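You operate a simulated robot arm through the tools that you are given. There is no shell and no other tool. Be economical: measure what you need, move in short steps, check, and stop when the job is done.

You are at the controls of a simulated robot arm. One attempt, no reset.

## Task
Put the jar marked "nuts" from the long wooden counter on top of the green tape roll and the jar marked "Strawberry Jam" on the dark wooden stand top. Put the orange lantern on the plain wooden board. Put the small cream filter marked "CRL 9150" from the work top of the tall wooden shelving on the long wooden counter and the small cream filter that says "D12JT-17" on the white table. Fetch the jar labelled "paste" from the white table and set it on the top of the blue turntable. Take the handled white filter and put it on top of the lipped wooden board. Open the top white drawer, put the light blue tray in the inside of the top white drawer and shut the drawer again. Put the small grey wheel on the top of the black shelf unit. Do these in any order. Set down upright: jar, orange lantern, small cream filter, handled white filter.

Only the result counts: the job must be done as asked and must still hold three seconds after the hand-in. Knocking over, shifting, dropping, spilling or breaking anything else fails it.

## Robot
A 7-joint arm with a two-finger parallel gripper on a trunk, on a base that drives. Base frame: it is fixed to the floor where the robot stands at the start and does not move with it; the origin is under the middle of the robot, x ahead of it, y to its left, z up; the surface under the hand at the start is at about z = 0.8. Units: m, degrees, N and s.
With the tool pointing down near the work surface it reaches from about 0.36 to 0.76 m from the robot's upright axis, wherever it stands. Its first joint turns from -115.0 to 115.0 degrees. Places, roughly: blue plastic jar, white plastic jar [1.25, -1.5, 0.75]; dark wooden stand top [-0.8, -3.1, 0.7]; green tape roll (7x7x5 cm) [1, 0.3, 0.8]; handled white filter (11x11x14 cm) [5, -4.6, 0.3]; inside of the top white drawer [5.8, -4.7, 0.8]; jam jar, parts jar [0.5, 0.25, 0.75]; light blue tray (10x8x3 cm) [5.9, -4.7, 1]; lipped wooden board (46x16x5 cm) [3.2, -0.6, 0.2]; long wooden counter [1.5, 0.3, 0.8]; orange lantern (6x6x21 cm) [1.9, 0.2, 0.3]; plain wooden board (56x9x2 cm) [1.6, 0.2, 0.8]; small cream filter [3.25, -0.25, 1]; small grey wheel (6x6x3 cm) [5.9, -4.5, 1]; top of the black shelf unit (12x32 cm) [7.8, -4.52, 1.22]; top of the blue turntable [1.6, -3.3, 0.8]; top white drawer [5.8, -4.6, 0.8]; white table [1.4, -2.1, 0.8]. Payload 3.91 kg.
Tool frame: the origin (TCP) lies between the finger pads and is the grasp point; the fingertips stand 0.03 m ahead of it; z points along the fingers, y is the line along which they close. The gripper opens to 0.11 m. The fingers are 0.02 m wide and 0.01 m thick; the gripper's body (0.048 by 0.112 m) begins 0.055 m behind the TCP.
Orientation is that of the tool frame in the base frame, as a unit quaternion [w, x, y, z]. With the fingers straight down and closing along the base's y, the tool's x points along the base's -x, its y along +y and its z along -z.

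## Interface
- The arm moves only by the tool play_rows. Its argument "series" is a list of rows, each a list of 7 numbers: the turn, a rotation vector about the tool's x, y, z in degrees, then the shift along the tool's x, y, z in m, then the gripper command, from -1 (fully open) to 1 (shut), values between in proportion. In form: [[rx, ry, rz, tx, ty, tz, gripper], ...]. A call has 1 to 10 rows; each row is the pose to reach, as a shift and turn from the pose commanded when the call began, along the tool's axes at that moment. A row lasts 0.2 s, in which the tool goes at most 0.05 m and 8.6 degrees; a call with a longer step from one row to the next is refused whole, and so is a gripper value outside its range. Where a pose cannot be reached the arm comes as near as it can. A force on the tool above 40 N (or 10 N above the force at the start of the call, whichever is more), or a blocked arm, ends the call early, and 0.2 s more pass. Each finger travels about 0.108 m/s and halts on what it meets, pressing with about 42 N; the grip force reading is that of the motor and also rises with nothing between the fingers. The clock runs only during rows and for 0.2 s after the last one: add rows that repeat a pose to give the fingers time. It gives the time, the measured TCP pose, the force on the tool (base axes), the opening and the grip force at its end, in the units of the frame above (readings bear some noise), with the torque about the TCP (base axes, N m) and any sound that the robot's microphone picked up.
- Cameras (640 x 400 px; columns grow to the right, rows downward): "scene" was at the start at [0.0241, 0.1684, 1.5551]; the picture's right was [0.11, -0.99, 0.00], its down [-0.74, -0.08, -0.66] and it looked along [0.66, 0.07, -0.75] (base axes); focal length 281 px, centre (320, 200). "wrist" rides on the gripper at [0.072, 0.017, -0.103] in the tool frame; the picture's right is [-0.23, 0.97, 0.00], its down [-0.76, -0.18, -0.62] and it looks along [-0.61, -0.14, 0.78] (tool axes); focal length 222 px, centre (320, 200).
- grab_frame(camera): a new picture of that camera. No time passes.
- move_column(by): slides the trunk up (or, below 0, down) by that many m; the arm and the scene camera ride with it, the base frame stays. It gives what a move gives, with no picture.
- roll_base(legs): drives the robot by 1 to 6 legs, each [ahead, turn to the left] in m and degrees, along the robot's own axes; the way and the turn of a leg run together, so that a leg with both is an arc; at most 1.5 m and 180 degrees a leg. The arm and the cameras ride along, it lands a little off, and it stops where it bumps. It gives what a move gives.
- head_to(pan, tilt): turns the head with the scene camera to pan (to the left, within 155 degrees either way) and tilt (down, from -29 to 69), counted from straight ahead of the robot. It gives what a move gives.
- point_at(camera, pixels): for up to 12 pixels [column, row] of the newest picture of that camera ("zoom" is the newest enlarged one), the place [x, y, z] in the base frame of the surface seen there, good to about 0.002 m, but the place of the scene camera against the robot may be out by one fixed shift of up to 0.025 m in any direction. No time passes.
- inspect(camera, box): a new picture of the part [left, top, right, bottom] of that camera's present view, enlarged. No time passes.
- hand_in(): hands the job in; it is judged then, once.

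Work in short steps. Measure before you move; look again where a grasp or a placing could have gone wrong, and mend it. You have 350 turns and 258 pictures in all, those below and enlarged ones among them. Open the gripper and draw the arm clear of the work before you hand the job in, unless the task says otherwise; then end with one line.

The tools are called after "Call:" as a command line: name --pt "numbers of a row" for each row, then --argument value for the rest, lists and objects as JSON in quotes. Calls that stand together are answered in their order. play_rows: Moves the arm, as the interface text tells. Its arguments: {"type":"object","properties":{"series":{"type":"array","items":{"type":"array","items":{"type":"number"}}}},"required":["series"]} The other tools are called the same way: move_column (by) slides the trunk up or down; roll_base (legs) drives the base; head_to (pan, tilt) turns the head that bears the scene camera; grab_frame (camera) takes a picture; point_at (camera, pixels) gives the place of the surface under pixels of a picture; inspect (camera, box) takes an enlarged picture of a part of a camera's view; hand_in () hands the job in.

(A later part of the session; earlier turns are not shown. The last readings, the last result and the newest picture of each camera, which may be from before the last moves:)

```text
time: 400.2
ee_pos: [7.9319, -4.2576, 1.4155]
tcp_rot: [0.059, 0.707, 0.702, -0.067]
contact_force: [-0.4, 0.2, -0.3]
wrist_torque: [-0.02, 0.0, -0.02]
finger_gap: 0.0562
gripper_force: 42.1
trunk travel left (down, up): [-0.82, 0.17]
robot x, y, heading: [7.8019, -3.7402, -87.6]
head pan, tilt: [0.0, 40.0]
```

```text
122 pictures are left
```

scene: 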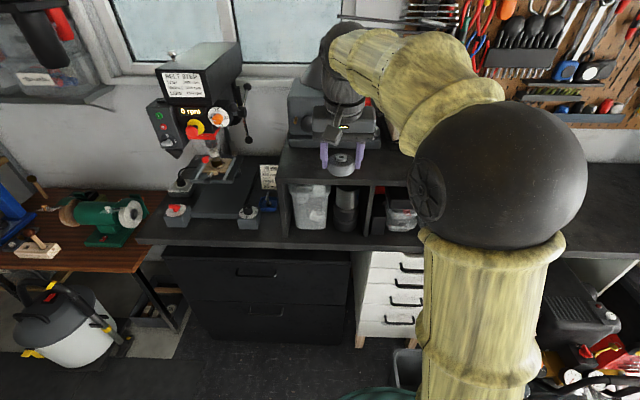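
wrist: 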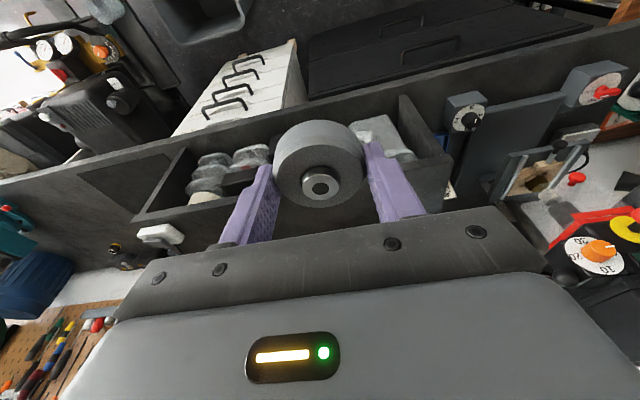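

Call:
inspect --camera "wrist" --box '[80, 120, 480, 270]'

Call:
point_at --camera "scene" --pixels '[[330, 178], [375, 168], [290, 165], [320, 172], [360, 155], [300, 180], [390, 170], [285, 178]]'

Call:
inspect --camera "scene" --box '[260, 90, 440, 220]'

```text
1.60 times, centred on (280, 195) of wrist
```

zoom: 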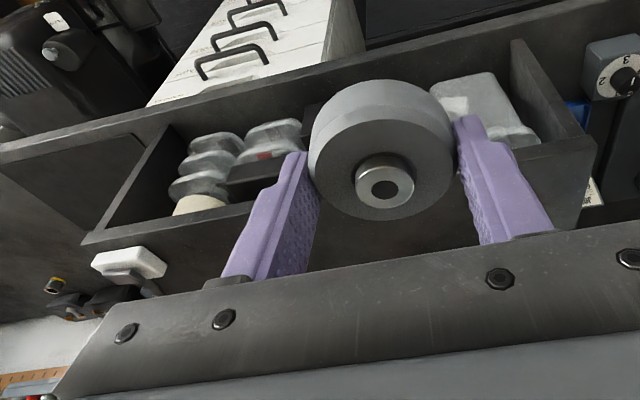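

```text
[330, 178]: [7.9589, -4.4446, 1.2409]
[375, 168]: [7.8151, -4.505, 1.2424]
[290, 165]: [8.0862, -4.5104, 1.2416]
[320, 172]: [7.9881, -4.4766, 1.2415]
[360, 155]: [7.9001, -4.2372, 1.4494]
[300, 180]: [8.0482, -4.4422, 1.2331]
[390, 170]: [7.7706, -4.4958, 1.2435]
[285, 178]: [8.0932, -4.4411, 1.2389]
```

```text
3.08 times, centred on (350, 155) of scene
```

zoom: 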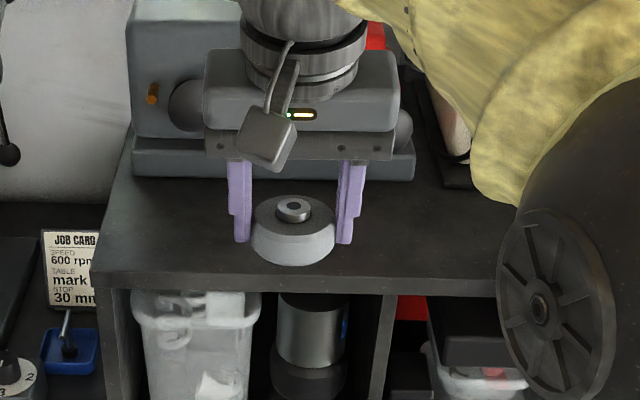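

Shelf top z≈1.22, front edge y≈-4.45. Drive 7 cm closer, then hover the wheel over (7.84,-4.515).

Call:
roll_base --legs '[[0, -2.4], [0.07, 0]]'

```text
time: 401.7
ee_pos: [7.9092, -4.3343, 1.414]
tcp_rot: [0.057, 0.722, 0.687, -0.068]
contact_force: [-1.0, -0.4, -1.6]
wrist_torque: [-0.01, 0.0, -0.04]
finger_gap: 0.0564
gripper_force: 41.6
trunk travel left (down, up): [-0.82, 0.17]
robot x, y, heading: [7.8006, -3.8128, -90.2]
head pan, tilt: [0.0, 40.0]
```

Call:
play_rows --pt "0 0 0 -0.033 -0.012 0.029 1" --pt "0 0 0 -0.065 -0.024 0.058 1" --pt "0 0 0 -0.098 -0.035 0.087 1" --pt "0 0 0 -0.131 -0.047 0.116 1" --pt "0 0 0 -0.163 -0.0585 0.1457 1" --pt "0 0 0 -0.163 -0.0585 0.1457 1"

Call:
grab_frame --camera "wrist"

Call:
inspect --camera "scene" --box '[260, 90, 440, 220]'

```text
time: 403.1
ee_pos: [7.8378, -4.5158, 1.3011]
tcp_rot: [0.058, 0.722, 0.686, -0.068]
contact_force: [-0.6, 0.2, -0.7]
wrist_torque: [-0.03, -0.02, 0.0]
finger_gap: 0.0562
gripper_force: 42.2
trunk travel left (down, up): [-0.82, 0.17]
robot x, y, heading: [7.8005, -3.8138, -90.1]
head pan, tilt: [0.0, 40.0]
```

```text
119 pictures are left
```

wrist: 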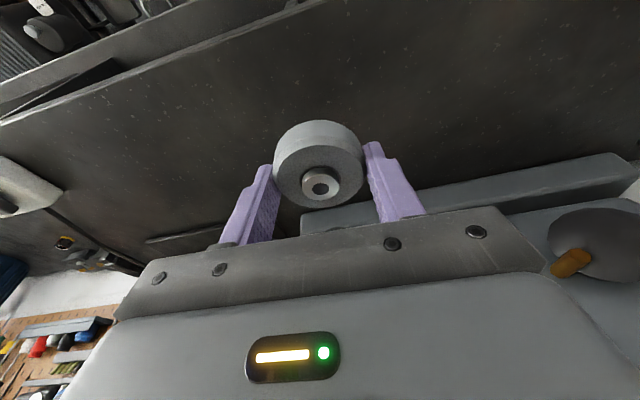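

```text
3.08 times, centred on (350, 155) of scene
```

zoom: 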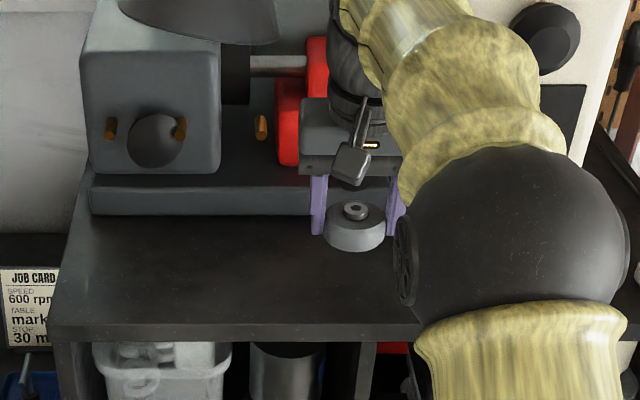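

Call:
point_at --camera "wrist" --pixels '[[320, 80], [440, 188], [330, 213], [250, 40], [400, 100], [280, 205], [160, 238], [200, 150]]'

```text
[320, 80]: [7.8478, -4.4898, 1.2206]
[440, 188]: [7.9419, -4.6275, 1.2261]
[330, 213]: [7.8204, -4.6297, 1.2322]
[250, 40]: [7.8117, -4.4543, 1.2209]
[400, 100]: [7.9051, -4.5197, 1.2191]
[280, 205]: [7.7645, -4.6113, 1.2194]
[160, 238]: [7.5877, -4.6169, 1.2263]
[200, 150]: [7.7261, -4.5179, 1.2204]
```

Good. Lower straight.

Call:
play_rows --pt "0 0 0 0.004 0 0.022 1" --pt "0 0 0 0.007 0 0.038 1" --pt "0 0 0 0.008 0 0.0442 1" --pt "0 0 0 0.008 0 0.0442 1"

Call:
play_rows --pt "0 0 0 0.0002 0 0.0015 1" --pt "0 0 0 0.0005 0 0.003 1"

```text
time: 404.1
ee_pos: [7.838, -4.5166, 1.2579]
tcp_rot: [0.057, 0.722, 0.686, -0.068]
contact_force: [-0.4, -0.6, -0.4]
wrist_torque: [0.01, -0.03, 0.01]
finger_gap: 0.0564
gripper_force: 42.3
trunk travel left (down, up): [-0.82, 0.17]
robot x, y, heading: [7.8021, -3.8121, -89.9]
head pan, tilt: [0.0, 40.0]
```

```text
time: 404.7
ee_pos: [7.8387, -4.5183, 1.2525]
tcp_rot: [0.058, 0.722, 0.687, -0.067]
contact_force: [-0.5, -0.9, -0.8]
wrist_torque: [-0.03, 0.0, 0.0]
finger_gap: 0.0563
gripper_force: 42.1
trunk travel left (down, up): [-0.82, 0.17]
robot x, y, heading: [7.8021, -3.8112, -89.8]
head pan, tilt: [0.0, 40.0]
```

Call:
play_rows --pt "0 0 0 0.0002 0 0.0015 1" --pt "0 0 0 0.0004 0 0.0025 1"

Call:
inspect --camera "wrist" --box '[240, 90, 400, 220]'

```text
time: 405.3
ee_pos: [7.8399, -4.5171, 1.2539]
tcp_rot: [0.059, 0.721, 0.686, -0.07]
contact_force: [0.3, -1.1, 14.7]
wrist_torque: [0.08, -0.35, -0.03]
finger_gap: 0.0563
gripper_force: 41.9
trunk travel left (down, up): [-0.82, 0.17]
robot x, y, heading: [7.8007, -3.8129, -90.1]
head pan, tilt: [0.0, 40.0]
```

```text
3.08 times, centred on (320, 155) of wrist
```

zoom: 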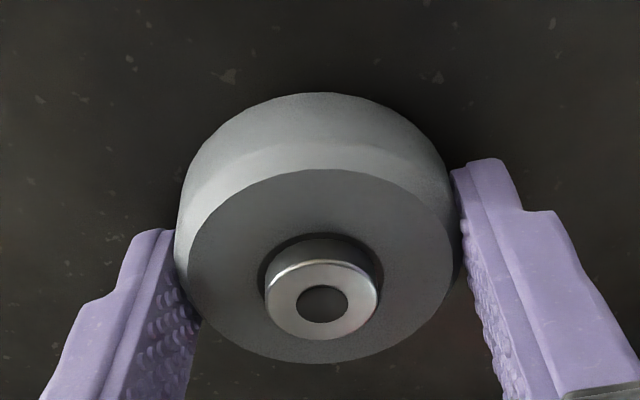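

Contact. Release and withdraw up and back.

Call:
play_rows --pt "0 0 0 0 0 -0.0015 0.3" --pt "0 0 0 0 0 -0.0015 -0.4" --pt "0 0 0 0 0 -0.0015 -0.4" --pt "0 0 0 0 0 -0.03 -0.4" --pt "0 0 0 0 0 -0.07 -0.4" --pt "0 0 0 0.02 0 -0.11 -0.6" --pt "0 0 0 0.05 0 -0.14 -1" --pt "0 0 0 0.09 0 -0.155 -1" --pt "0 0 0 0.13 0 -0.16 -1" --pt "0 0 0 0.17 0 -0.16 -1"

Call:
grab_frame --camera "scene"

```text
time: 407.5
ee_pos: [7.8509, -4.3207, 1.3771]
tcp_rot: [0.058, 0.722, 0.687, -0.067]
contact_force: [-0.5, -0.3, -0.7]
wrist_torque: [-0.03, -0.01, 0.0]
finger_gap: 0.11
gripper_force: 0.1
trunk travel left (down, up): [-0.82, 0.17]
robot x, y, heading: [7.8007, -3.8078, -90.2]
head pan, tilt: [0.0, 40.0]
```

```text
116 pictures are left
```

scene: 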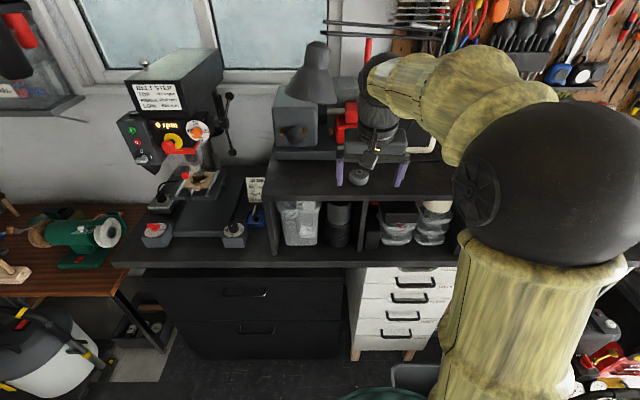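

Wheel is on the shelf. I check the height of the robot's own teal base, visible at (380,396), before planning the tray approach.

Call:
point_at --camera "scene" --pixels '[[380, 397], [350, 397], [400, 392], [420, 397]]'

Call:
move_column --by -0.2

```text
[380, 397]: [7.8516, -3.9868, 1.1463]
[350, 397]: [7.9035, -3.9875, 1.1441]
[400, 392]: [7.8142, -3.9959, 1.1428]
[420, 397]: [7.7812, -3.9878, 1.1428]
```

```text
time: 409.7
ee_pos: [7.8505, -4.3229, 1.177]
tcp_rot: [0.057, 0.721, 0.687, -0.068]
contact_force: [-0.8, -0.1, -0.7]
wrist_torque: [0.01, 0.02, 0.0]
finger_gap: 0.1102
gripper_force: 0.0
trunk travel left (down, up): [-0.62, 0.37]
robot x, y, heading: [7.8027, -3.8154, -90.3]
head pan, tilt: [0.0, 40.0]
```

The torso reaches 0.19 m ahead, so the drawer clearance is fine at y=-3.9. Drive back to the drawer bench.

Call:
roll_base --legs '[[-0.4, 0], [0, -90], [1.2, 0], [0.73, 0], [0, 90]]'

Call:
play_rows --pt "0 5 0 0 0 0 -1" --pt "0 10 0 0 0 0 -1"

Call:
play_rows --pt "0 0 -8.5 0 0 0 -1" --pt "0 0 -17 0 0 0 -1" --pt "0 0 -25.5 0 0 0 -1" --pt "0 0 -34 0 0 0 -1" --pt "0 0 -42.5 0 0 0 -1" --pt "0 0 -51 0 0 0 -1" --pt "0 0 -59.5 0 0 0 -1" --pt "0 0 -68 0 0 0 -1" --pt "0 0 -76.5 0 0 0 -1" --pt "0 0 -85 0 0 0 -1"

Call:
grab_frame --camera "scene"

```text
time: 434.6
ee_pos: [5.9145, -3.9197, 1.1771]
tcp_rot: [0.058, 0.719, 0.689, -0.067]
contact_force: [0.7, -0.1, 0.1]
wrist_torque: [0.02, -0.02, 0.0]
finger_gap: 0.1098
gripper_force: 0.0
trunk travel left (down, up): [-0.62, 0.37]
robot x, y, heading: [5.8644, -3.4116, -89.7]
head pan, tilt: [0.0, 40.0]
```

```text
time: 435.2
ee_pos: [5.9141, -3.9203, 1.1779]
tcp_rot: [-0.003, 0.723, 0.691, -0.005]
contact_force: [-1.0, 0.7, 0.0]
wrist_torque: [0.01, -0.07, -0.02]
finger_gap: 0.1101
gripper_force: 0.1
trunk travel left (down, up): [-0.62, 0.37]
robot x, y, heading: [5.8615, -3.4085, -90.1]
head pan, tilt: [0.0, 40.0]
```

```text
time: 437.4
ee_pos: [5.9156, -3.9207, 1.1777]
tcp_rot: [-0.005, 0.065, 0.998, -0.001]
contact_force: [0.7, -0.1, 0.4]
wrist_torque: [-0.02, -0.03, -0.01]
finger_gap: 0.11
gripper_force: 0.1
trunk travel left (down, up): [-0.62, 0.37]
robot x, y, heading: [5.8614, -3.4126, -89.8]
head pan, tilt: [0.0, 40.0]
```

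```text
115 pictures are left
```

scene: 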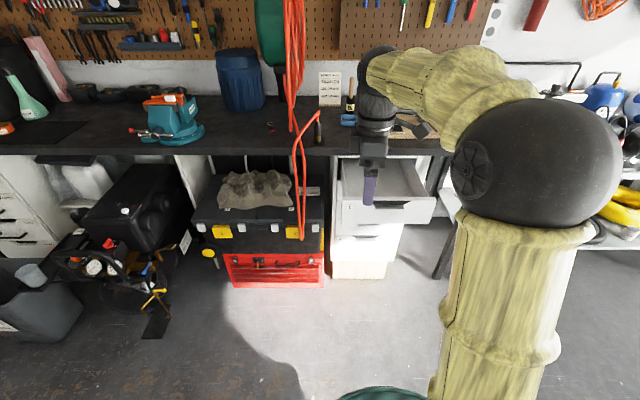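

Call:
point_at --camera "scene" --pixels '[[302, 200], [298, 160], [304, 233], [316, 120], [303, 140], [325, 220], [235, 280]]'

Call:
inspect --camera "scene" --box '[290, 90, 340, 250]'

```text
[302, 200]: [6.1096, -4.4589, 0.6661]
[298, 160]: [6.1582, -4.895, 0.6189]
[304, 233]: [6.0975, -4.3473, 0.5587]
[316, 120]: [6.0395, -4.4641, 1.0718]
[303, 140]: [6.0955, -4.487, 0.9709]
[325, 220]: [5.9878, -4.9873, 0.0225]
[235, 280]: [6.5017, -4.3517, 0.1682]
```

```text
2.50 times, centred on (315, 170) of scene
```

zoom: 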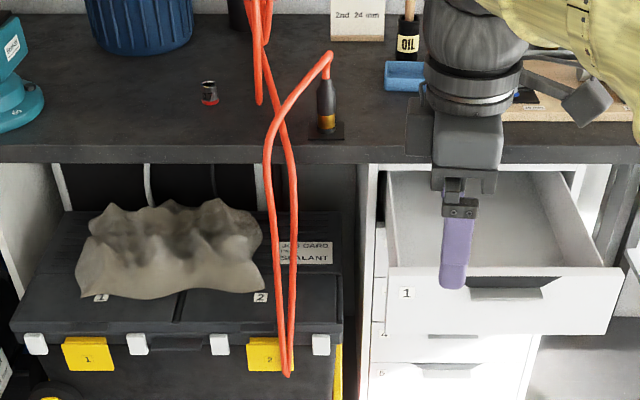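

Cable is at x≈6.1, clear. Drive forward 0.46 m and fix the last 7.5° of roll.

Call:
roll_base --legs '[[0.46, 0]]'

Call:
play_rows --pt "0 0 -7.5 0 0 0 -0.3" --pt "0 0 -7.5 0.02 -0.04 0 -0.3" --pt "0 0 -7.5 0.04 -0.08 0 -0.3" --pt "0 0 -7.5 0.06 -0.12 0.01 -0.3" --pt "0 0 -7.5 0.06 -0.14 0.03 -0.3"

Call:
grab_frame --camera "wrist"

Call:
grab_frame --camera "scene"

```text
time: 440.6
ee_pos: [5.9209, -4.381, 1.1775]
tcp_rot: [-0.005, 0.064, 0.998, -0.002]
contact_force: [-0.6, 0.0, 0.4]
wrist_torque: [0.04, -0.01, -0.02]
finger_gap: 0.11
gripper_force: 0.0
trunk travel left (down, up): [-0.62, 0.37]
robot x, y, heading: [5.8688, -3.8666, -89.4]
head pan, tilt: [0.0, 40.0]
```

```text
time: 441.8
ee_pos: [5.8397, -4.5123, 1.1469]
tcp_rot: [-0.005, 0.0, 1.0, -0.001]
contact_force: [-0.2, -0.8, 0.2]
wrist_torque: [-0.05, -0.02, -0.02]
finger_gap: 0.0717
gripper_force: 0.0
trunk travel left (down, up): [-0.62, 0.37]
robot x, y, heading: [5.8666, -3.8746, -89.5]
head pan, tilt: [0.0, 40.0]
```

```text
113 pictures are left
```

wrist: 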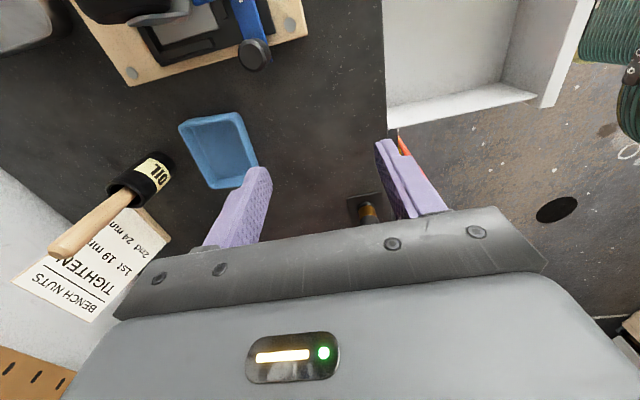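

```text
112 pictures are left
```

scene: 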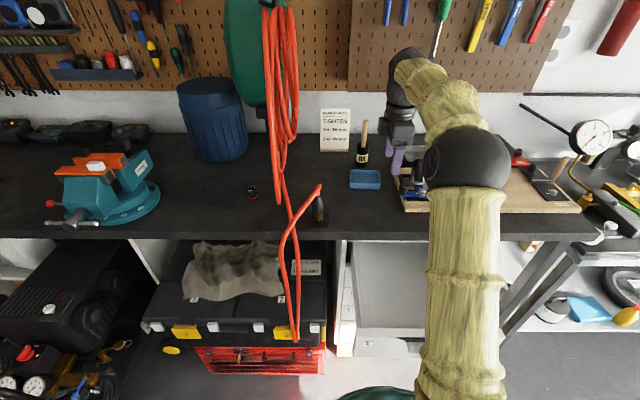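

Call:
inspect --camera "wrist" --box '[160, 90, 300, 200]'

Call:
point_at --camera "zoom" --pixels '[[95, 165], [355, 95], [415, 240], [230, 425], [360, 130], [385, 200], [372, 165], [250, 250], [340, 150], [378, 180], [390, 175], [220, 135]]'

```text
3.64 times, centred on (230, 145) of wrist
```

zoom: 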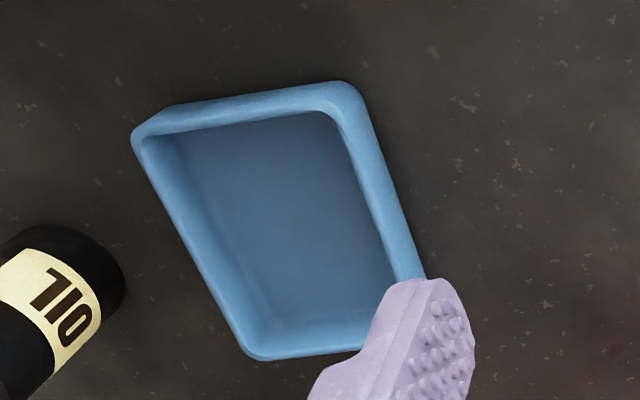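

```text
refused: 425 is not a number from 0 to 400
```

Call:
point_at --camera "zoom" --pixels '[[135, 135], [355, 92], [425, 275], [250, 355], [365, 140], [385, 190], [400, 230], [350, 120], [375, 190], [300, 250], [240, 100], [190, 230]]'

```text
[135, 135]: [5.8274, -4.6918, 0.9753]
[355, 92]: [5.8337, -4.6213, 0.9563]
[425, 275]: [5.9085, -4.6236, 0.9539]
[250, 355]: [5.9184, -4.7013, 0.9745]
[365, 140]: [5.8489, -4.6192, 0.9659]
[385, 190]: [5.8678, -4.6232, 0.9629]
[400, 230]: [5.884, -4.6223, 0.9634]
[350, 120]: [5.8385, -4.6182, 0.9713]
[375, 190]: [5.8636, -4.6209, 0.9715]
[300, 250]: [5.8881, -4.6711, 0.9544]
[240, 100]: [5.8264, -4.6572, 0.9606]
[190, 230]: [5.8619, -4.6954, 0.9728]
```

Front wall at y≈-4.620…-4.628, rim z 0.975, floor 0.954. Position above the wall centre (5.878,-4.625), opening ~4 cm.

Call:
play_rows --pt "0 0 0 -0.013 -0.038 0.02 0.27" --pt "0 0 0 -0.026 -0.076 0.04 0.27" --pt "0 0 0 -0.038 -0.1127 0.065 0.27" --pt "0 0 0 -0.038 -0.1127 0.105 0.27" --pt "0 0 0 -0.038 -0.1127 0.105 0.27"

Call:
grab_frame --camera "wrist"

```text
time: 443.0
ee_pos: [5.8747, -4.6043, 1.034]
tcp_rot: [-0.006, -0.001, 1.0, -0.001]
contact_force: [-0.2, -0.9, -0.9]
wrist_torque: [0.03, 0.01, 0.02]
finger_gap: 0.0403
gripper_force: 0.0
out of reach, approached as far as the arm can: row 2, 3, 4, 5
trunk travel left (down, up): [-0.62, 0.37]
robot x, y, heading: [5.8677, -3.8726, -89.6]
head pan, tilt: [0.0, 40.0]
```

```text
110 pictures are left
```

wrist: 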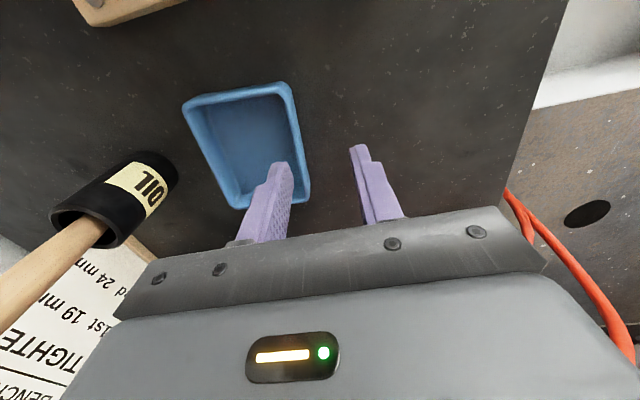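

Slightly out of reach; nudge the base 3.5 cm forward.

Call:
roll_base --legs '[[0.035, 0]]'

Call:
grab_frame --camera "scene"

```text
time: 443.9
ee_pos: [5.8748, -4.6396, 1.0356]
tcp_rot: [-0.006, -0.001, 1.0, -0.001]
contact_force: [-0.2, -0.6, -0.2]
wrist_torque: [0.02, 0.01, 0.02]
finger_gap: 0.0401
gripper_force: 0.1
trunk travel left (down, up): [-0.62, 0.37]
robot x, y, heading: [5.8691, -3.9092, -89.5]
head pan, tilt: [0.0, 40.0]
```

```text
109 pictures are left
```

scene: 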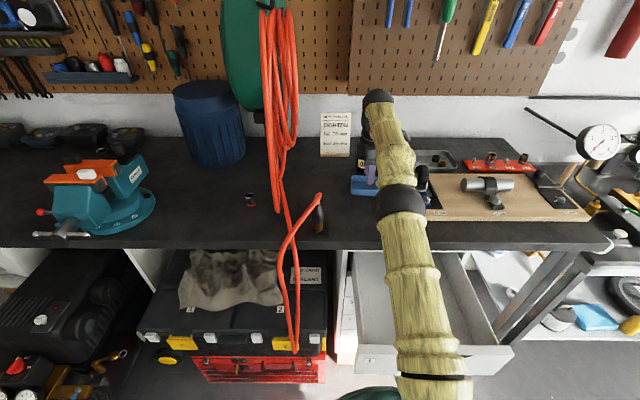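

Call:
play_rows --pt "0 0 0 0 0.015 0 0.27" --pt "0 0 0 0 0.015 0.02 0.27" --pt "0 0 0 0 0.015 0.02 0.27"

Call:
inspect --camera "wrist" --box '[200, 60, 420, 240]'

```text
time: 444.7
ee_pos: [5.8751, -4.6257, 1.0149]
tcp_rot: [-0.005, -0.002, 1.0, -0.002]
contact_force: [-0.7, 0.4, 0.3]
wrist_torque: [0.03, 0.01, -0.01]
finger_gap: 0.0401
gripper_force: 0.1
trunk travel left (down, up): [-0.62, 0.37]
robot x, y, heading: [5.8622, -3.9081, -89.3]
head pan, tilt: [0.0, 40.0]
```

```text
2.22 times, centred on (310, 150) of wrist
```

zoom: 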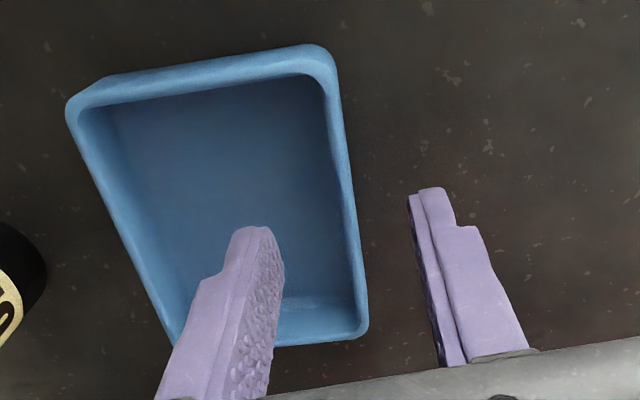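

Fingers straddle the front wall. Lower 2.6 cm and close.

Call:
play_rows --pt "0 0 0 0 0.001 0.013 0.27" --pt "0 0 0 0 0.001 0.025 0.27" --pt "0 0 0 0 0.001 0.025 0.5" --pt "0 0 0 0 0.001 0.025 1" --pt "0 0 0 0 0.001 0.025 1"

Call:
inspect --camera "wrist" --box '[200, 60, 420, 240]'

```text
time: 445.9
ee_pos: [5.8742, -4.623, 0.9911]
tcp_rot: [-0.006, -0.001, 1.0, -0.001]
contact_force: [-0.2, -0.4, 0.7]
wrist_torque: [0.01, -0.01, 0.02]
finger_gap: 0.0028
gripper_force: 41.7
trunk travel left (down, up): [-0.62, 0.37]
robot x, y, heading: [5.8659, -3.9049, -89.5]
head pan, tilt: [0.0, 40.0]
```

```text
2.22 times, centred on (310, 150) of wrist
```

zoom: 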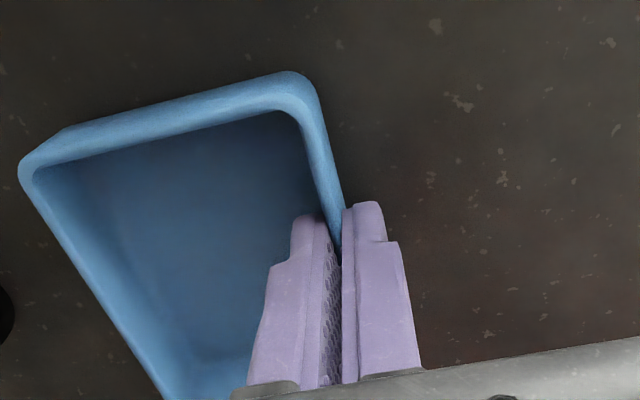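

Pinched. Lift 4 cm and check.

Call:
play_rows --pt "0 0 0 0 0 -0.015 1" --pt "0 0 0 0 0 -0.04 1" --pt "0 0 0 0 0 -0.08 1" --pt "0 0 0 0 0 -0.1 1"

Call:
grab_frame --camera "wrist"

```text
time: 446.9
ee_pos: [5.8753, -4.619, 1.0908]
tcp_rot: [-0.005, -0.002, 1.0, -0.001]
contact_force: [-0.8, 1.0, -1.0]
wrist_torque: [0.0, -0.01, -0.01]
finger_gap: 0.0027
gripper_force: 42.1
out of reach, approached as far as the arm can: row 4
trunk travel left (down, up): [-0.62, 0.37]
robot x, y, heading: [5.8657, -3.9038, -89.1]
head pan, tilt: [0.0, 40.0]
```

```text
106 pictures are left
```

wrist: 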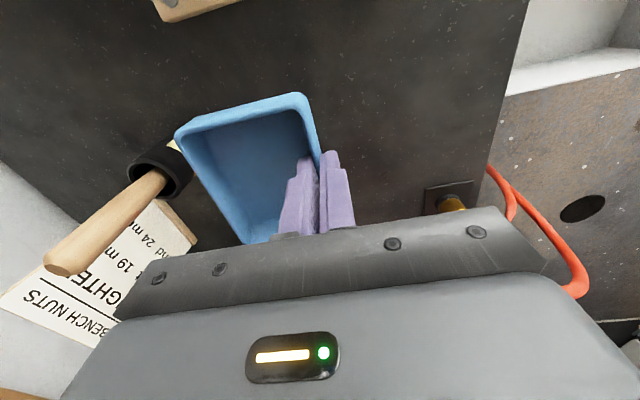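

Tray held level. Back the base 0.22 m and move the hand over the open drawer.

Call:
roll_base --legs '[[-0.22, 0]]'

Call:
play_rows --pt "0 0 0 0.03 0.035 0 1" --pt "0 0 0 0.06 0.07 0 1" --pt "0 0 0 0.085 0.1 0 1" --pt "0 0 0 0.085 0.12 0 1"

Call:
grab_frame --camera "wrist"

Call:
grab_frame --camera "scene"

```text
time: 448.8
ee_pos: [5.8734, -4.3979, 1.0908]
tcp_rot: [-0.004, -0.002, 1.0, -0.002]
contact_force: [-1.0, -0.3, -0.8]
wrist_torque: [0.01, -0.01, 0.03]
finger_gap: 0.0027
gripper_force: 42.3
trunk travel left (down, up): [-0.62, 0.37]
robot x, y, heading: [5.8652, -3.6827, -89.4]
head pan, tilt: [0.0, 40.0]
```

```text
time: 449.8
ee_pos: [5.7902, -4.2776, 1.0894]
tcp_rot: [-0.006, -0.001, 1.0, -0.002]
contact_force: [-0.9, -0.1, -0.2]
wrist_torque: [0.03, -0.02, 0.01]
finger_gap: 0.003
gripper_force: 42.3
trunk travel left (down, up): [-0.62, 0.37]
robot x, y, heading: [5.8668, -3.6882, -89.2]
head pan, tilt: [0.0, 40.0]
```

```text
105 pictures are left
```

wrist: 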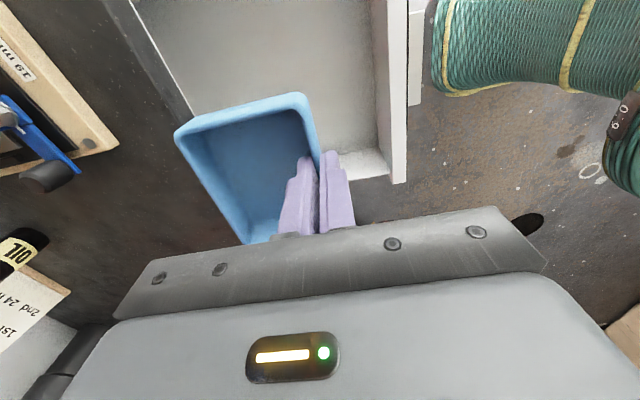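

```text
104 pictures are left
```

scene: 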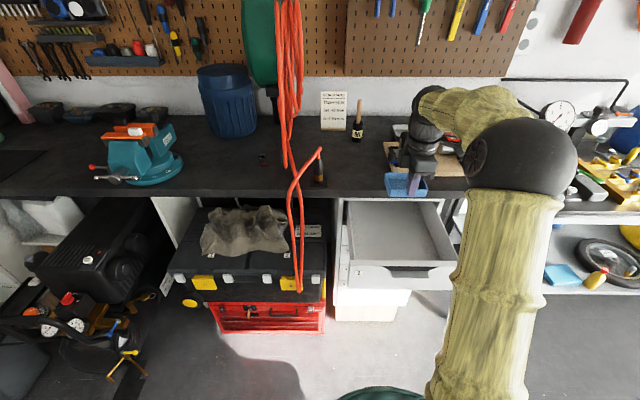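

Call:
point_at --camera "wrist" --pixels '[[385, 100], [400, 100], [392, 180], [380, 165], [300, 40], [350, 100], [350, 170], [340, 60], [170, 60], [230, 20], [410, 60]]'

Call:
point_at --camera "scene" --pixels '[[345, 265], [350, 215], [455, 258], [440, 215], [400, 220], [400, 250], [400, 262], [405, 275], [348, 240]]'

```text
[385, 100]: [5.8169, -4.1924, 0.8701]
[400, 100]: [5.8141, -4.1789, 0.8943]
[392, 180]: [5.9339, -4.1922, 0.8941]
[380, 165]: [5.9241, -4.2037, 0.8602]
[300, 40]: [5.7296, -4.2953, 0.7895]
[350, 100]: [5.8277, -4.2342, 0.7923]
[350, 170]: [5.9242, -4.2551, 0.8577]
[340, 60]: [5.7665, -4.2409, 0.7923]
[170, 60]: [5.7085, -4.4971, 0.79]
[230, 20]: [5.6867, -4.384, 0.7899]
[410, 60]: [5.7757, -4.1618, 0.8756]
```

```text
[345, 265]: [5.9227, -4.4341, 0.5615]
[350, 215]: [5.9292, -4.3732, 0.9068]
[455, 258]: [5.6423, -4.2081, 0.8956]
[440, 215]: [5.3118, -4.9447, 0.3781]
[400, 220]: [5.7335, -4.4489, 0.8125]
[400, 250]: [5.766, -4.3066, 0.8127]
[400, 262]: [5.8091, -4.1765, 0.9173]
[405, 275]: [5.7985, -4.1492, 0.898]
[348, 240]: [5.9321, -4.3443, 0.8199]
```

Drawer floor z=0.790; interior is clear for the tray. Lower it straight down.

Call:
play_rows --pt "0 0 0 0 0 0.045 1" --pt "0 0 0 0 0 0.09 1" --pt "0 0 0 0 0 0.135 1" --pt "0 0 0 0 0 0.18 1" --pt "0 0 0 0 0 0.21 1" --pt "0 0 0 0 0 0.235 1" --pt "0 0 0 0 0 0.25 1" --pt "0 0 0 0 0 0.25 1"

Call:
grab_frame --camera "wrist"

```text
time: 451.6
ee_pos: [5.79, -4.2795, 0.8406]
tcp_rot: [-0.006, -0.001, 1.0, -0.001]
contact_force: [-0.1, -0.3, -1.1]
wrist_torque: [0.02, -0.01, -0.02]
finger_gap: 0.0026
gripper_force: 42.3
trunk travel left (down, up): [-0.62, 0.37]
robot x, y, heading: [5.8657, -3.6814, -89.4]
head pan, tilt: [0.0, 40.0]
```

```text
103 pictures are left
```

wrist: 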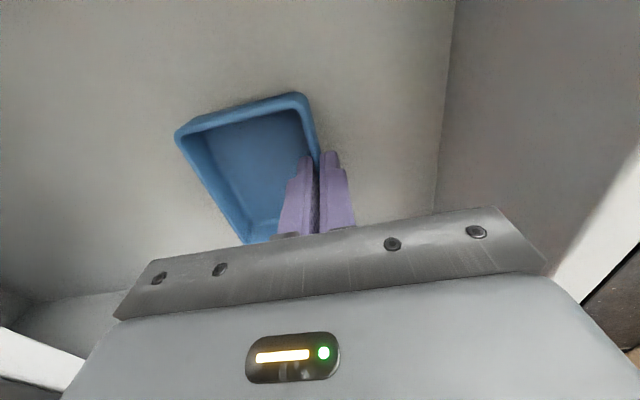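

Call:
play_rows --pt "0 0 0 0 0 0.003 1" --pt "0 0 0 0 0 0.006 1" --pt "0 0 0 0 0 0.009 1" --pt "0 0 0 0 0 0.011 1"

```text
time: 452.6
ee_pos: [5.7858, -4.2794, 0.8311]
tcp_rot: [-0.005, -0.002, 1.0, -0.004]
contact_force: [1.2, 0.8, 13.3]
wrist_torque: [0.08, -0.26, 0.02]
finger_gap: 0.0029
gripper_force: 41.8
trunk travel left (down, up): [-0.62, 0.37]
robot x, y, heading: [5.8651, -3.6851, -89.6]
head pan, tilt: [0.0, 40.0]
```

On the drawer floor. Open to 4 cm and rise.

Call:
play_rows --pt "0 0 0 0 0 -0.002 0.5" --pt "0 0 0 0 0 -0.002 0.3" --pt "0 0 0 0 0 -0.002 0.3" --pt "0 0 0 0 0 -0.04 0.3" --pt "0 0 0 0 0 -0.085 0.3" --pt "0 0 0 0 0 -0.13 0.3" --pt "0 0 0 0 0 -0.175 0.3" --pt "0 0 0 0 0 -0.22 0.3" --pt "0 0 0 0 0 -0.26 0.3"

Call:
grab_frame --camera "wrist"

```text
time: 454.6
ee_pos: [5.7868, -4.2755, 1.0892]
tcp_rot: [-0.006, -0.002, 1.0, -0.001]
contact_force: [0.7, -0.5, -0.4]
wrist_torque: [0.01, -0.01, -0.01]
finger_gap: 0.0384
gripper_force: 0.0
trunk travel left (down, up): [-0.62, 0.37]
robot x, y, heading: [5.8637, -3.6851, -89.3]
head pan, tilt: [0.0, 40.0]
```

```text
102 pictures are left
```

wrist: 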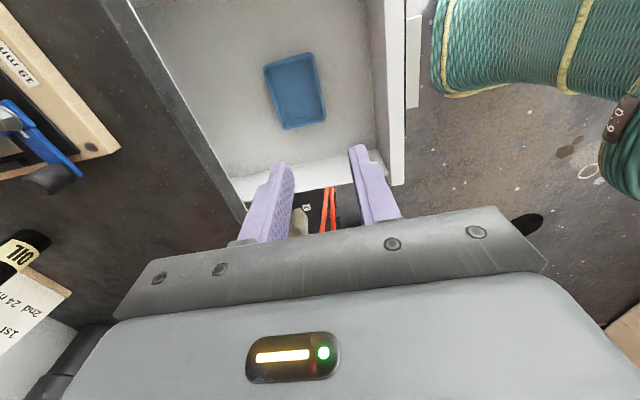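

Tray is in. Close the gripper, back up, pitch the hand horizontal to push the drawer shut.

Call:
roll_base --legs '[[-0.16, 0]]'

Call:
play_rows --pt "8.5 0 0 0 0.005 0 1" --pt "17 0 0 0 0.01 0 1" --pt "25.5 0 0 0 0.015 0.005 1" --pt "34 0 0 0 0.02 0.015 1" --pt "42.5 0 0 0 0.025 0.03 1" --pt "51 0 0 0 0.03 0.045 1" --pt "59.5 0 0 0 0.03 0.06 1" --pt "68 0 0 0 0.03 0.08 1" --pt "76.5 0 0 0 0.03 0.1 1" --pt "85 0 0 0 0.03 0.12 1"

Call:
grab_frame --camera "scene"

```text
time: 456.1
ee_pos: [5.7858, -4.1125, 1.0896]
tcp_rot: [-0.006, -0.003, 1.0, -0.001]
contact_force: [0.1, 0.0, 0.7]
wrist_torque: [-0.02, -0.01, 0.0]
finger_gap: 0.0386
gripper_force: 0.2
trunk travel left (down, up): [-0.62, 0.37]
robot x, y, heading: [5.8615, -3.5203, -89.3]
head pan, tilt: [0.0, 40.0]
```

```text
time: 458.3
ee_pos: [5.7865, -4.0854, 0.9686]
tcp_rot: [-0.002, -0.005, 0.736, -0.677]
contact_force: [0.4, 0.0, 1.2]
wrist_torque: [0.06, 0.01, -0.01]
finger_gap: 0.0002
gripper_force: 37.5
trunk travel left (down, up): [-0.62, 0.37]
robot x, y, heading: [5.8619, -3.5232, -89.3]
head pan, tilt: [0.0, 40.0]
```

```text
101 pictures are left
```

scene: 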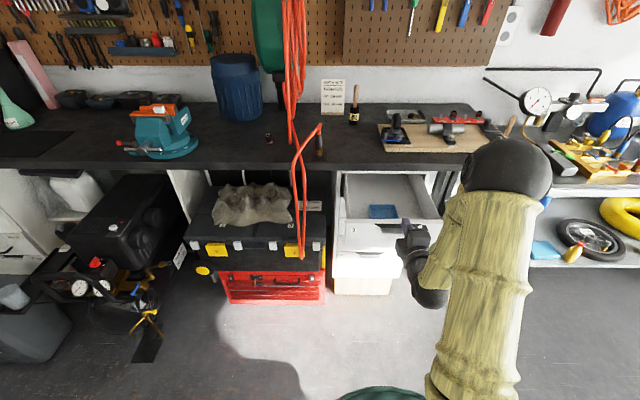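

Lower in front of the drawer face (below the lip), then push.

Call:
play_rows --pt "1.5 0 0 0 0.035 -0.004 1" --pt "3 0 0 0 0.07 -0.008 1" --pt "5 0 0 0 0.105 -0.008 1" --pt "5 0 0 0 0.143 -0.008 1" --pt "5 0 0 0 0.143 -0.008 1"

Call:
grab_frame --camera "wrist"

```text
time: 459.5
ee_pos: [5.7828, -4.0659, 0.8261]
tcp_rot: [0.002, 0.005, -0.706, 0.708]
contact_force: [-1.0, 0.9, -0.2]
wrist_torque: [0.0, 0.0, 0.0]
finger_gap: 0.0002
gripper_force: 38.1
trunk travel left (down, up): [-0.62, 0.37]
robot x, y, heading: [5.8608, -3.5262, -89.1]
head pan, tilt: [0.0, 40.0]
```

```text
100 pictures are left
```

wrist: 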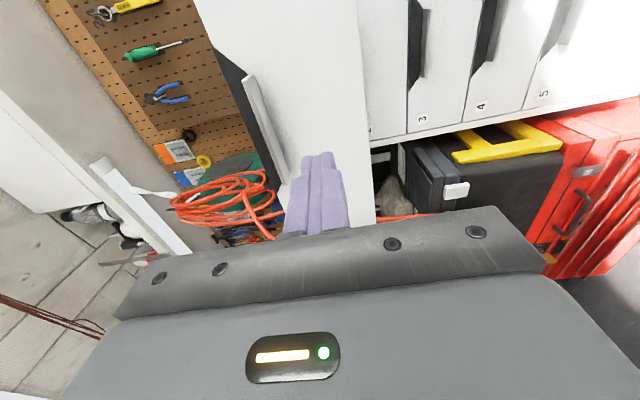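

Call:
play_rows --pt "0 0 0 0 0 0.035 1" --pt "0 0 0 0 0 0.065 1" --pt "0 0 0 0 0 0.09 1" --pt "0 0 0 0 0 0.12 1" --pt "0 0 0 0 0 0.15 1" --pt "0 0 0 0 0 0.18 1" --pt "0 0 0 0 0 0.21 1" --pt "0 0 0 0 0 0.24 1" --pt "0 0 0 0 0 0.27 1" --pt "0 0 0 0 0 0.3 1"

Call:
grab_frame --camera "wrist"

```text
time: 461.7
ee_pos: [5.7849, -4.3648, 0.8272]
tcp_rot: [0.002, 0.006, -0.706, 0.708]
contact_force: [0.2, 0.9, 0.6]
wrist_torque: [-0.01, -0.02, 0.0]
finger_gap: 0.0
gripper_force: 37.4
trunk travel left (down, up): [-0.62, 0.37]
robot x, y, heading: [5.8632, -3.5198, -89.2]
head pan, tilt: [0.0, 40.0]
```

```text
99 pictures are left
```

wrist: 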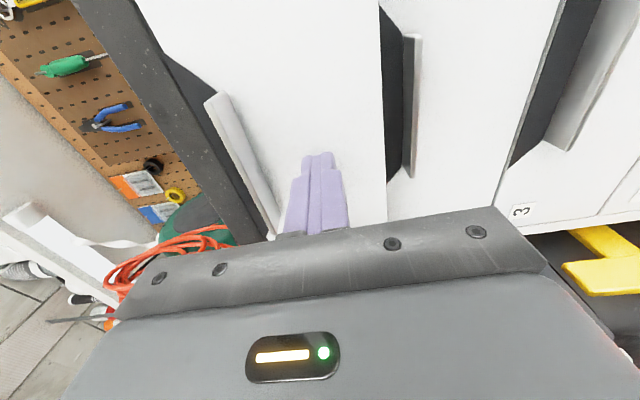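

Push the last ~5 cm until it stops.

Call:
play_rows --pt "0 0 0 0 0 0.02 1" --pt "0 0 0 0 0 0.035 1" --pt "0 0 0 0 0 0.043 1" --pt "0 0 0 0 0 0.048 1" --pt "0 0 0 0 0 0.052 1"

Call:
grab_frame --camera "wrist"

```text
time: 463.0
ee_pos: [5.784, -4.4101, 0.828]
tcp_rot: [0.002, 0.006, -0.706, 0.708]
contact_force: [1.3, 23.5, 7.9]
wrist_torque: [-0.21, 0.07, -0.15]
finger_gap: 0.0
gripper_force: 37.6
trunk travel left (down, up): [-0.62, 0.37]
robot x, y, heading: [5.8614, -3.5235, -89.5]
head pan, tilt: [0.0, 40.0]
stopped in row 5: the force on the tool passed its limit at 42 N (the readings are from after the stop); the commanded pose is now the measured one
```

```text
98 pictures are left
```

wrist: 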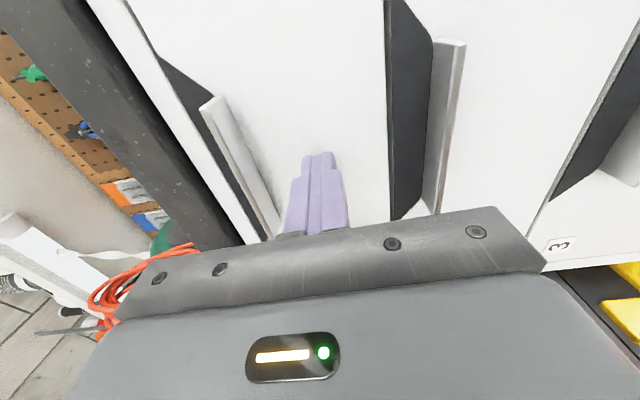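

Drawer fully shut (face at -4.44). Withdraw the hand and measure.

Call:
play_rows --pt "0 0 0 0 0 -0.04 1" --pt "0 0 0 0 0 -0.08 1" --pt "0 0 0 0 0 -0.12 1" --pt "0 0 0 0 0 -0.16 0.5" --pt "0 0 0 0 0 -0.2 0" --pt "0 0 0 0 0 -0.24 0"

Call:
grab_frame --camera "wrist"

Call:
point_at --camera "wrist" --pixels '[[330, 100], [310, 60], [450, 100], [480, 60]]'

```text
time: 464.4
ee_pos: [5.781, -4.1738, 0.8257]
tcp_rot: [-0.002, -0.005, 0.708, -0.706]
contact_force: [0.0, 0.3, -0.1]
wrist_torque: [-0.05, 0.0, -0.05]
finger_gap: 0.0551
gripper_force: 0.1
trunk travel left (down, up): [-0.62, 0.37]
robot x, y, heading: [5.8602, -3.5185, -89.5]
head pan, tilt: [0.0, 40.0]
```

```text
97 pictures are left
```

wrist: 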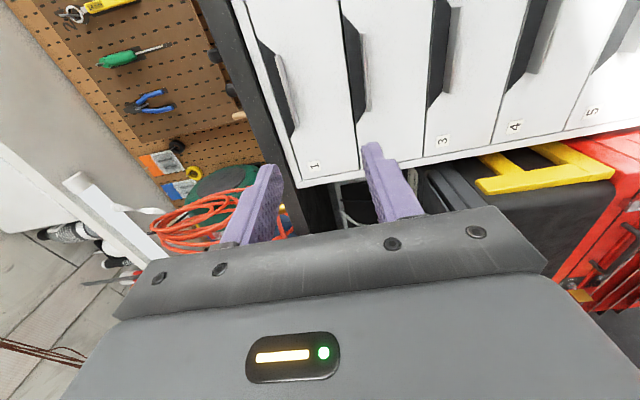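

```text
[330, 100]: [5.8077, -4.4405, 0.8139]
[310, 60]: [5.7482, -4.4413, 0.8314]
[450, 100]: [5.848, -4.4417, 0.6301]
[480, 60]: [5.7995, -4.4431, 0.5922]
```

Drawer is closed. Un-roll the hand and drive to x≈5.0 for the handled white filter.

Call:
play_rows --pt "0 0 8.5 0 0 -0.02 -1" --pt "0 0 17 0 0 -0.04 -1" --pt "0 0 25.5 0 0 -0.06 -1" --pt "0 0 34 0 0 -0.06 -1" --pt "0 0 42.5 0 0 -0.06 -1" --pt "0 0 51 0 0 -0.06 -1" --pt "0 0 59.5 0 0 -0.06 -1" --pt "0 0 68 0 0 -0.06 -1" --pt "0 0 76.5 0 0 -0.06 -1" --pt "0 0 85 0 0 -0.06 -1"

Call:
roll_base --legs '[[0, -90], [0.86, 0], [0, 90]]'

Call:
move_column --by -0.4

Call:
head_to --pan 10 --tilt 30

Call:
grab_frame --camera "scene"

Call:
grab_frame --camera "wrist"

```text
time: 466.6
ee_pos: [5.7845, -4.1133, 0.8245]
tcp_rot: [0.476, 0.475, 0.525, -0.522]
contact_force: [0.8, 1.2, 0.2]
wrist_torque: [-0.01, 0.02, 0.02]
finger_gap: 0.1097
gripper_force: 0.1
trunk travel left (down, up): [-0.62, 0.37]
robot x, y, heading: [5.8629, -3.5236, -89.4]
head pan, tilt: [0.0, 40.0]
```

```text
time: 483.2
ee_pos: [4.8775, -4.0907, 0.8241]
tcp_rot: [-0.463, -0.487, -0.514, 0.533]
contact_force: [0.7, 0.1, 0.5]
wrist_torque: [-0.01, -0.03, -0.01]
finger_gap: 0.1103
gripper_force: 0.0
trunk travel left (down, up): [-0.62, 0.37]
robot x, y, heading: [4.9848, -3.5036, -91.8]
head pan, tilt: [0.0, 40.0]
```

```text
time: 487.0
ee_pos: [4.8786, -4.0901, 0.4245]
tcp_rot: [-0.463, -0.487, -0.514, 0.533]
contact_force: [-0.7, 0.3, 0.1]
wrist_torque: [-0.02, -0.02, -0.02]
finger_gap: 0.11
gripper_force: 0.2
trunk travel left (down, up): [-0.22, 0.77]
robot x, y, heading: [4.982, -3.5013, -91.8]
head pan, tilt: [0.0, 40.0]
```

```text
time: 487.8
ee_pos: [4.8776, -4.0926, 0.4251]
tcp_rot: [-0.464, -0.486, -0.515, 0.532]
contact_force: [-0.3, 0.0, -0.3]
wrist_torque: [0.0, -0.04, 0.0]
finger_gap: 0.1101
gripper_force: 0.1
trunk travel left (down, up): [-0.22, 0.77]
robot x, y, heading: [4.9831, -3.5025, -91.9]
head pan, tilt: [10.0, 30.0]
```

```text
96 pictures are left
```

scene: 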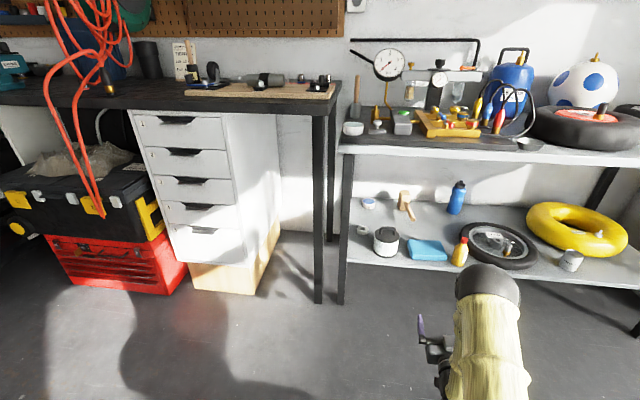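

```text
95 pictures are left
```

wrist: 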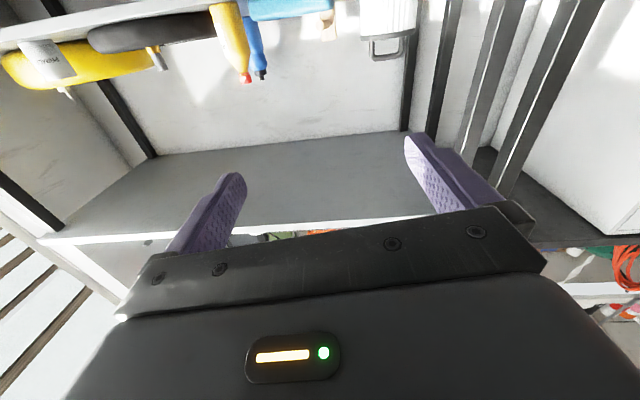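

Call:
inspect --camera "wrist" --box '[340, 0, 440, 70]'

Call:
point_at --camera "zoom" --pixels '[[185, 275], [190, 345], [300, 360], [420, 340], [430, 250], [200, 320], [250, 350], [350, 350], [300, 200], [150, 200], [455, 190], [300, 300]]'

Call:
inspect --camera "scene" --box '[340, 180, 480, 280]'

Call:
point_at --camera "zoom" --pixels '[[205, 223], [205, 260], [205, 300], [160, 245], [250, 245], [205, 232], [185, 230], [228, 230], [130, 330], [300, 270], [400, 300], [540, 310]]'

```text
5.71 times, centred on (390, 35) of wrist
```

zoom: 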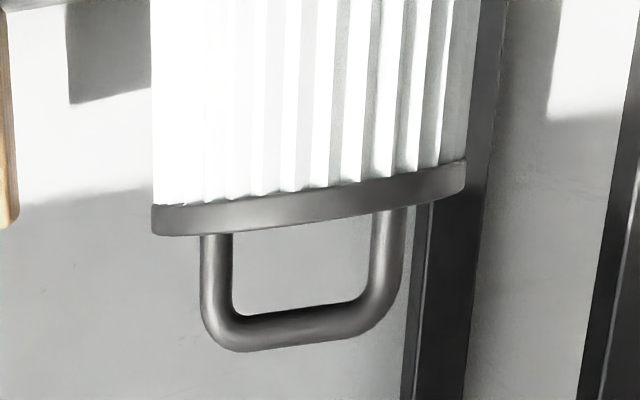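

```text
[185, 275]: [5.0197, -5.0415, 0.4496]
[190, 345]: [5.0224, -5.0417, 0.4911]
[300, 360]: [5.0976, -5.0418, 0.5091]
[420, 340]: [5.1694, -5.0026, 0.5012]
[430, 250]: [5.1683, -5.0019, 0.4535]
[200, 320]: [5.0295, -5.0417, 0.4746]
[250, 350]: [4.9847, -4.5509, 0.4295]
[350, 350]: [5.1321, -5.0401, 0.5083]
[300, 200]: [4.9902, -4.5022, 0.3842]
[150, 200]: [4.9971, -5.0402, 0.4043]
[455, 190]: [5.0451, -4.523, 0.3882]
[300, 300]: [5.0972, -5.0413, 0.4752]
```

```text
4.00 times, centred on (410, 230) of scene
```

zoom: 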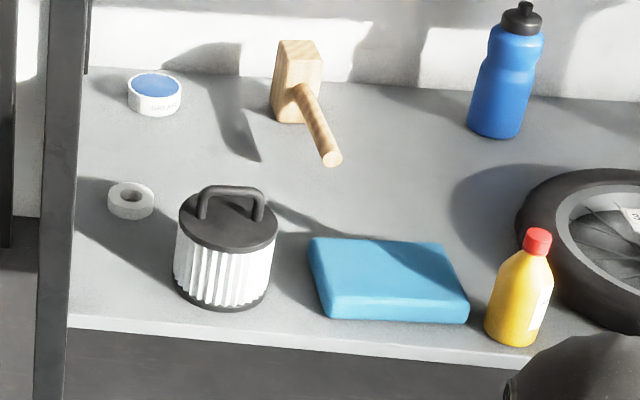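

```text
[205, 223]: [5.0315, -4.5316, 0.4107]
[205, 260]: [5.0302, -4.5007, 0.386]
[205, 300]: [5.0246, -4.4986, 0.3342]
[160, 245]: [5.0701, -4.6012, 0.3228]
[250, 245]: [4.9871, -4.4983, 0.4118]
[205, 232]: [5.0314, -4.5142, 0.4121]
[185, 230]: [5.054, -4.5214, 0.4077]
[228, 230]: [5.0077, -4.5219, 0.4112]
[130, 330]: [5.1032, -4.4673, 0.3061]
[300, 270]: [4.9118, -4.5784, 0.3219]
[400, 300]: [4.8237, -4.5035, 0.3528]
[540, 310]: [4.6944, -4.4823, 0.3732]
```

Call:
inspect --camera "wrist" --box '[340, 0, 440, 70]'

Call:
point_at --camera "zoom" --pixels '[[215, 260], [216, 290], [388, 240], [386, 270], [225, 325], [240, 338], [300, 328], [340, 318], [370, 300], [300, 340], [300, 315], [300, 225]]'

```text
5.71 times, centred on (390, 35) of wrist
```

zoom: 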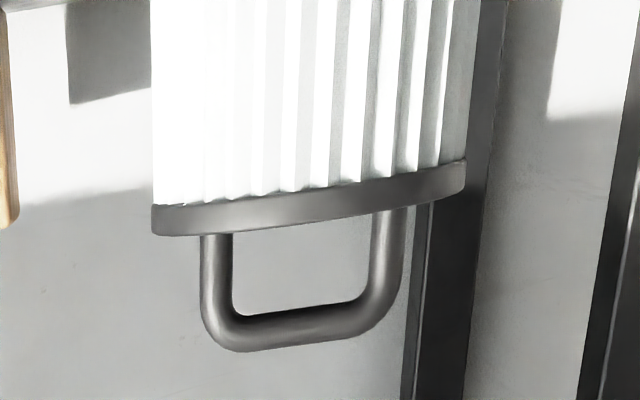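

```text
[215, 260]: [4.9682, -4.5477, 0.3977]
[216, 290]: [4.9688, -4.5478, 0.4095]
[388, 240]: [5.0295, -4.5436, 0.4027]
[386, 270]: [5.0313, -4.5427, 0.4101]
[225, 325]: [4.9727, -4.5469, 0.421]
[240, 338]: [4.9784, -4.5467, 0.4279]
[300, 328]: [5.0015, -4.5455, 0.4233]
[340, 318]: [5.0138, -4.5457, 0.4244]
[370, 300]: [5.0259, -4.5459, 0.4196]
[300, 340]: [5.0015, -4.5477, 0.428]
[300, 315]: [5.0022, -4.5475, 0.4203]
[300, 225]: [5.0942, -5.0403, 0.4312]
```

Handle legs at x 4.9685 & 5.030, y≈-4.5525, lid z 0.392, bar z 0.424. Drive 0.25 closer, then set tilt 65° and pre-grasp.

Call:
roll_base --legs '[[0.25, 0]]'

```text
time: 489.8
ee_pos: [4.874, -4.3385, 0.4254]
tcp_rot: [-0.465, -0.485, -0.516, 0.531]
contact_force: [0.4, -0.8, 0.5]
wrist_torque: [-0.02, -0.03, 0.01]
finger_gap: 0.11
gripper_force: 0.1
trunk travel left (down, up): [-0.22, 0.77]
robot x, y, heading: [4.9761, -3.7507, -91.9]
head pan, tilt: [10.0, 30.0]
```

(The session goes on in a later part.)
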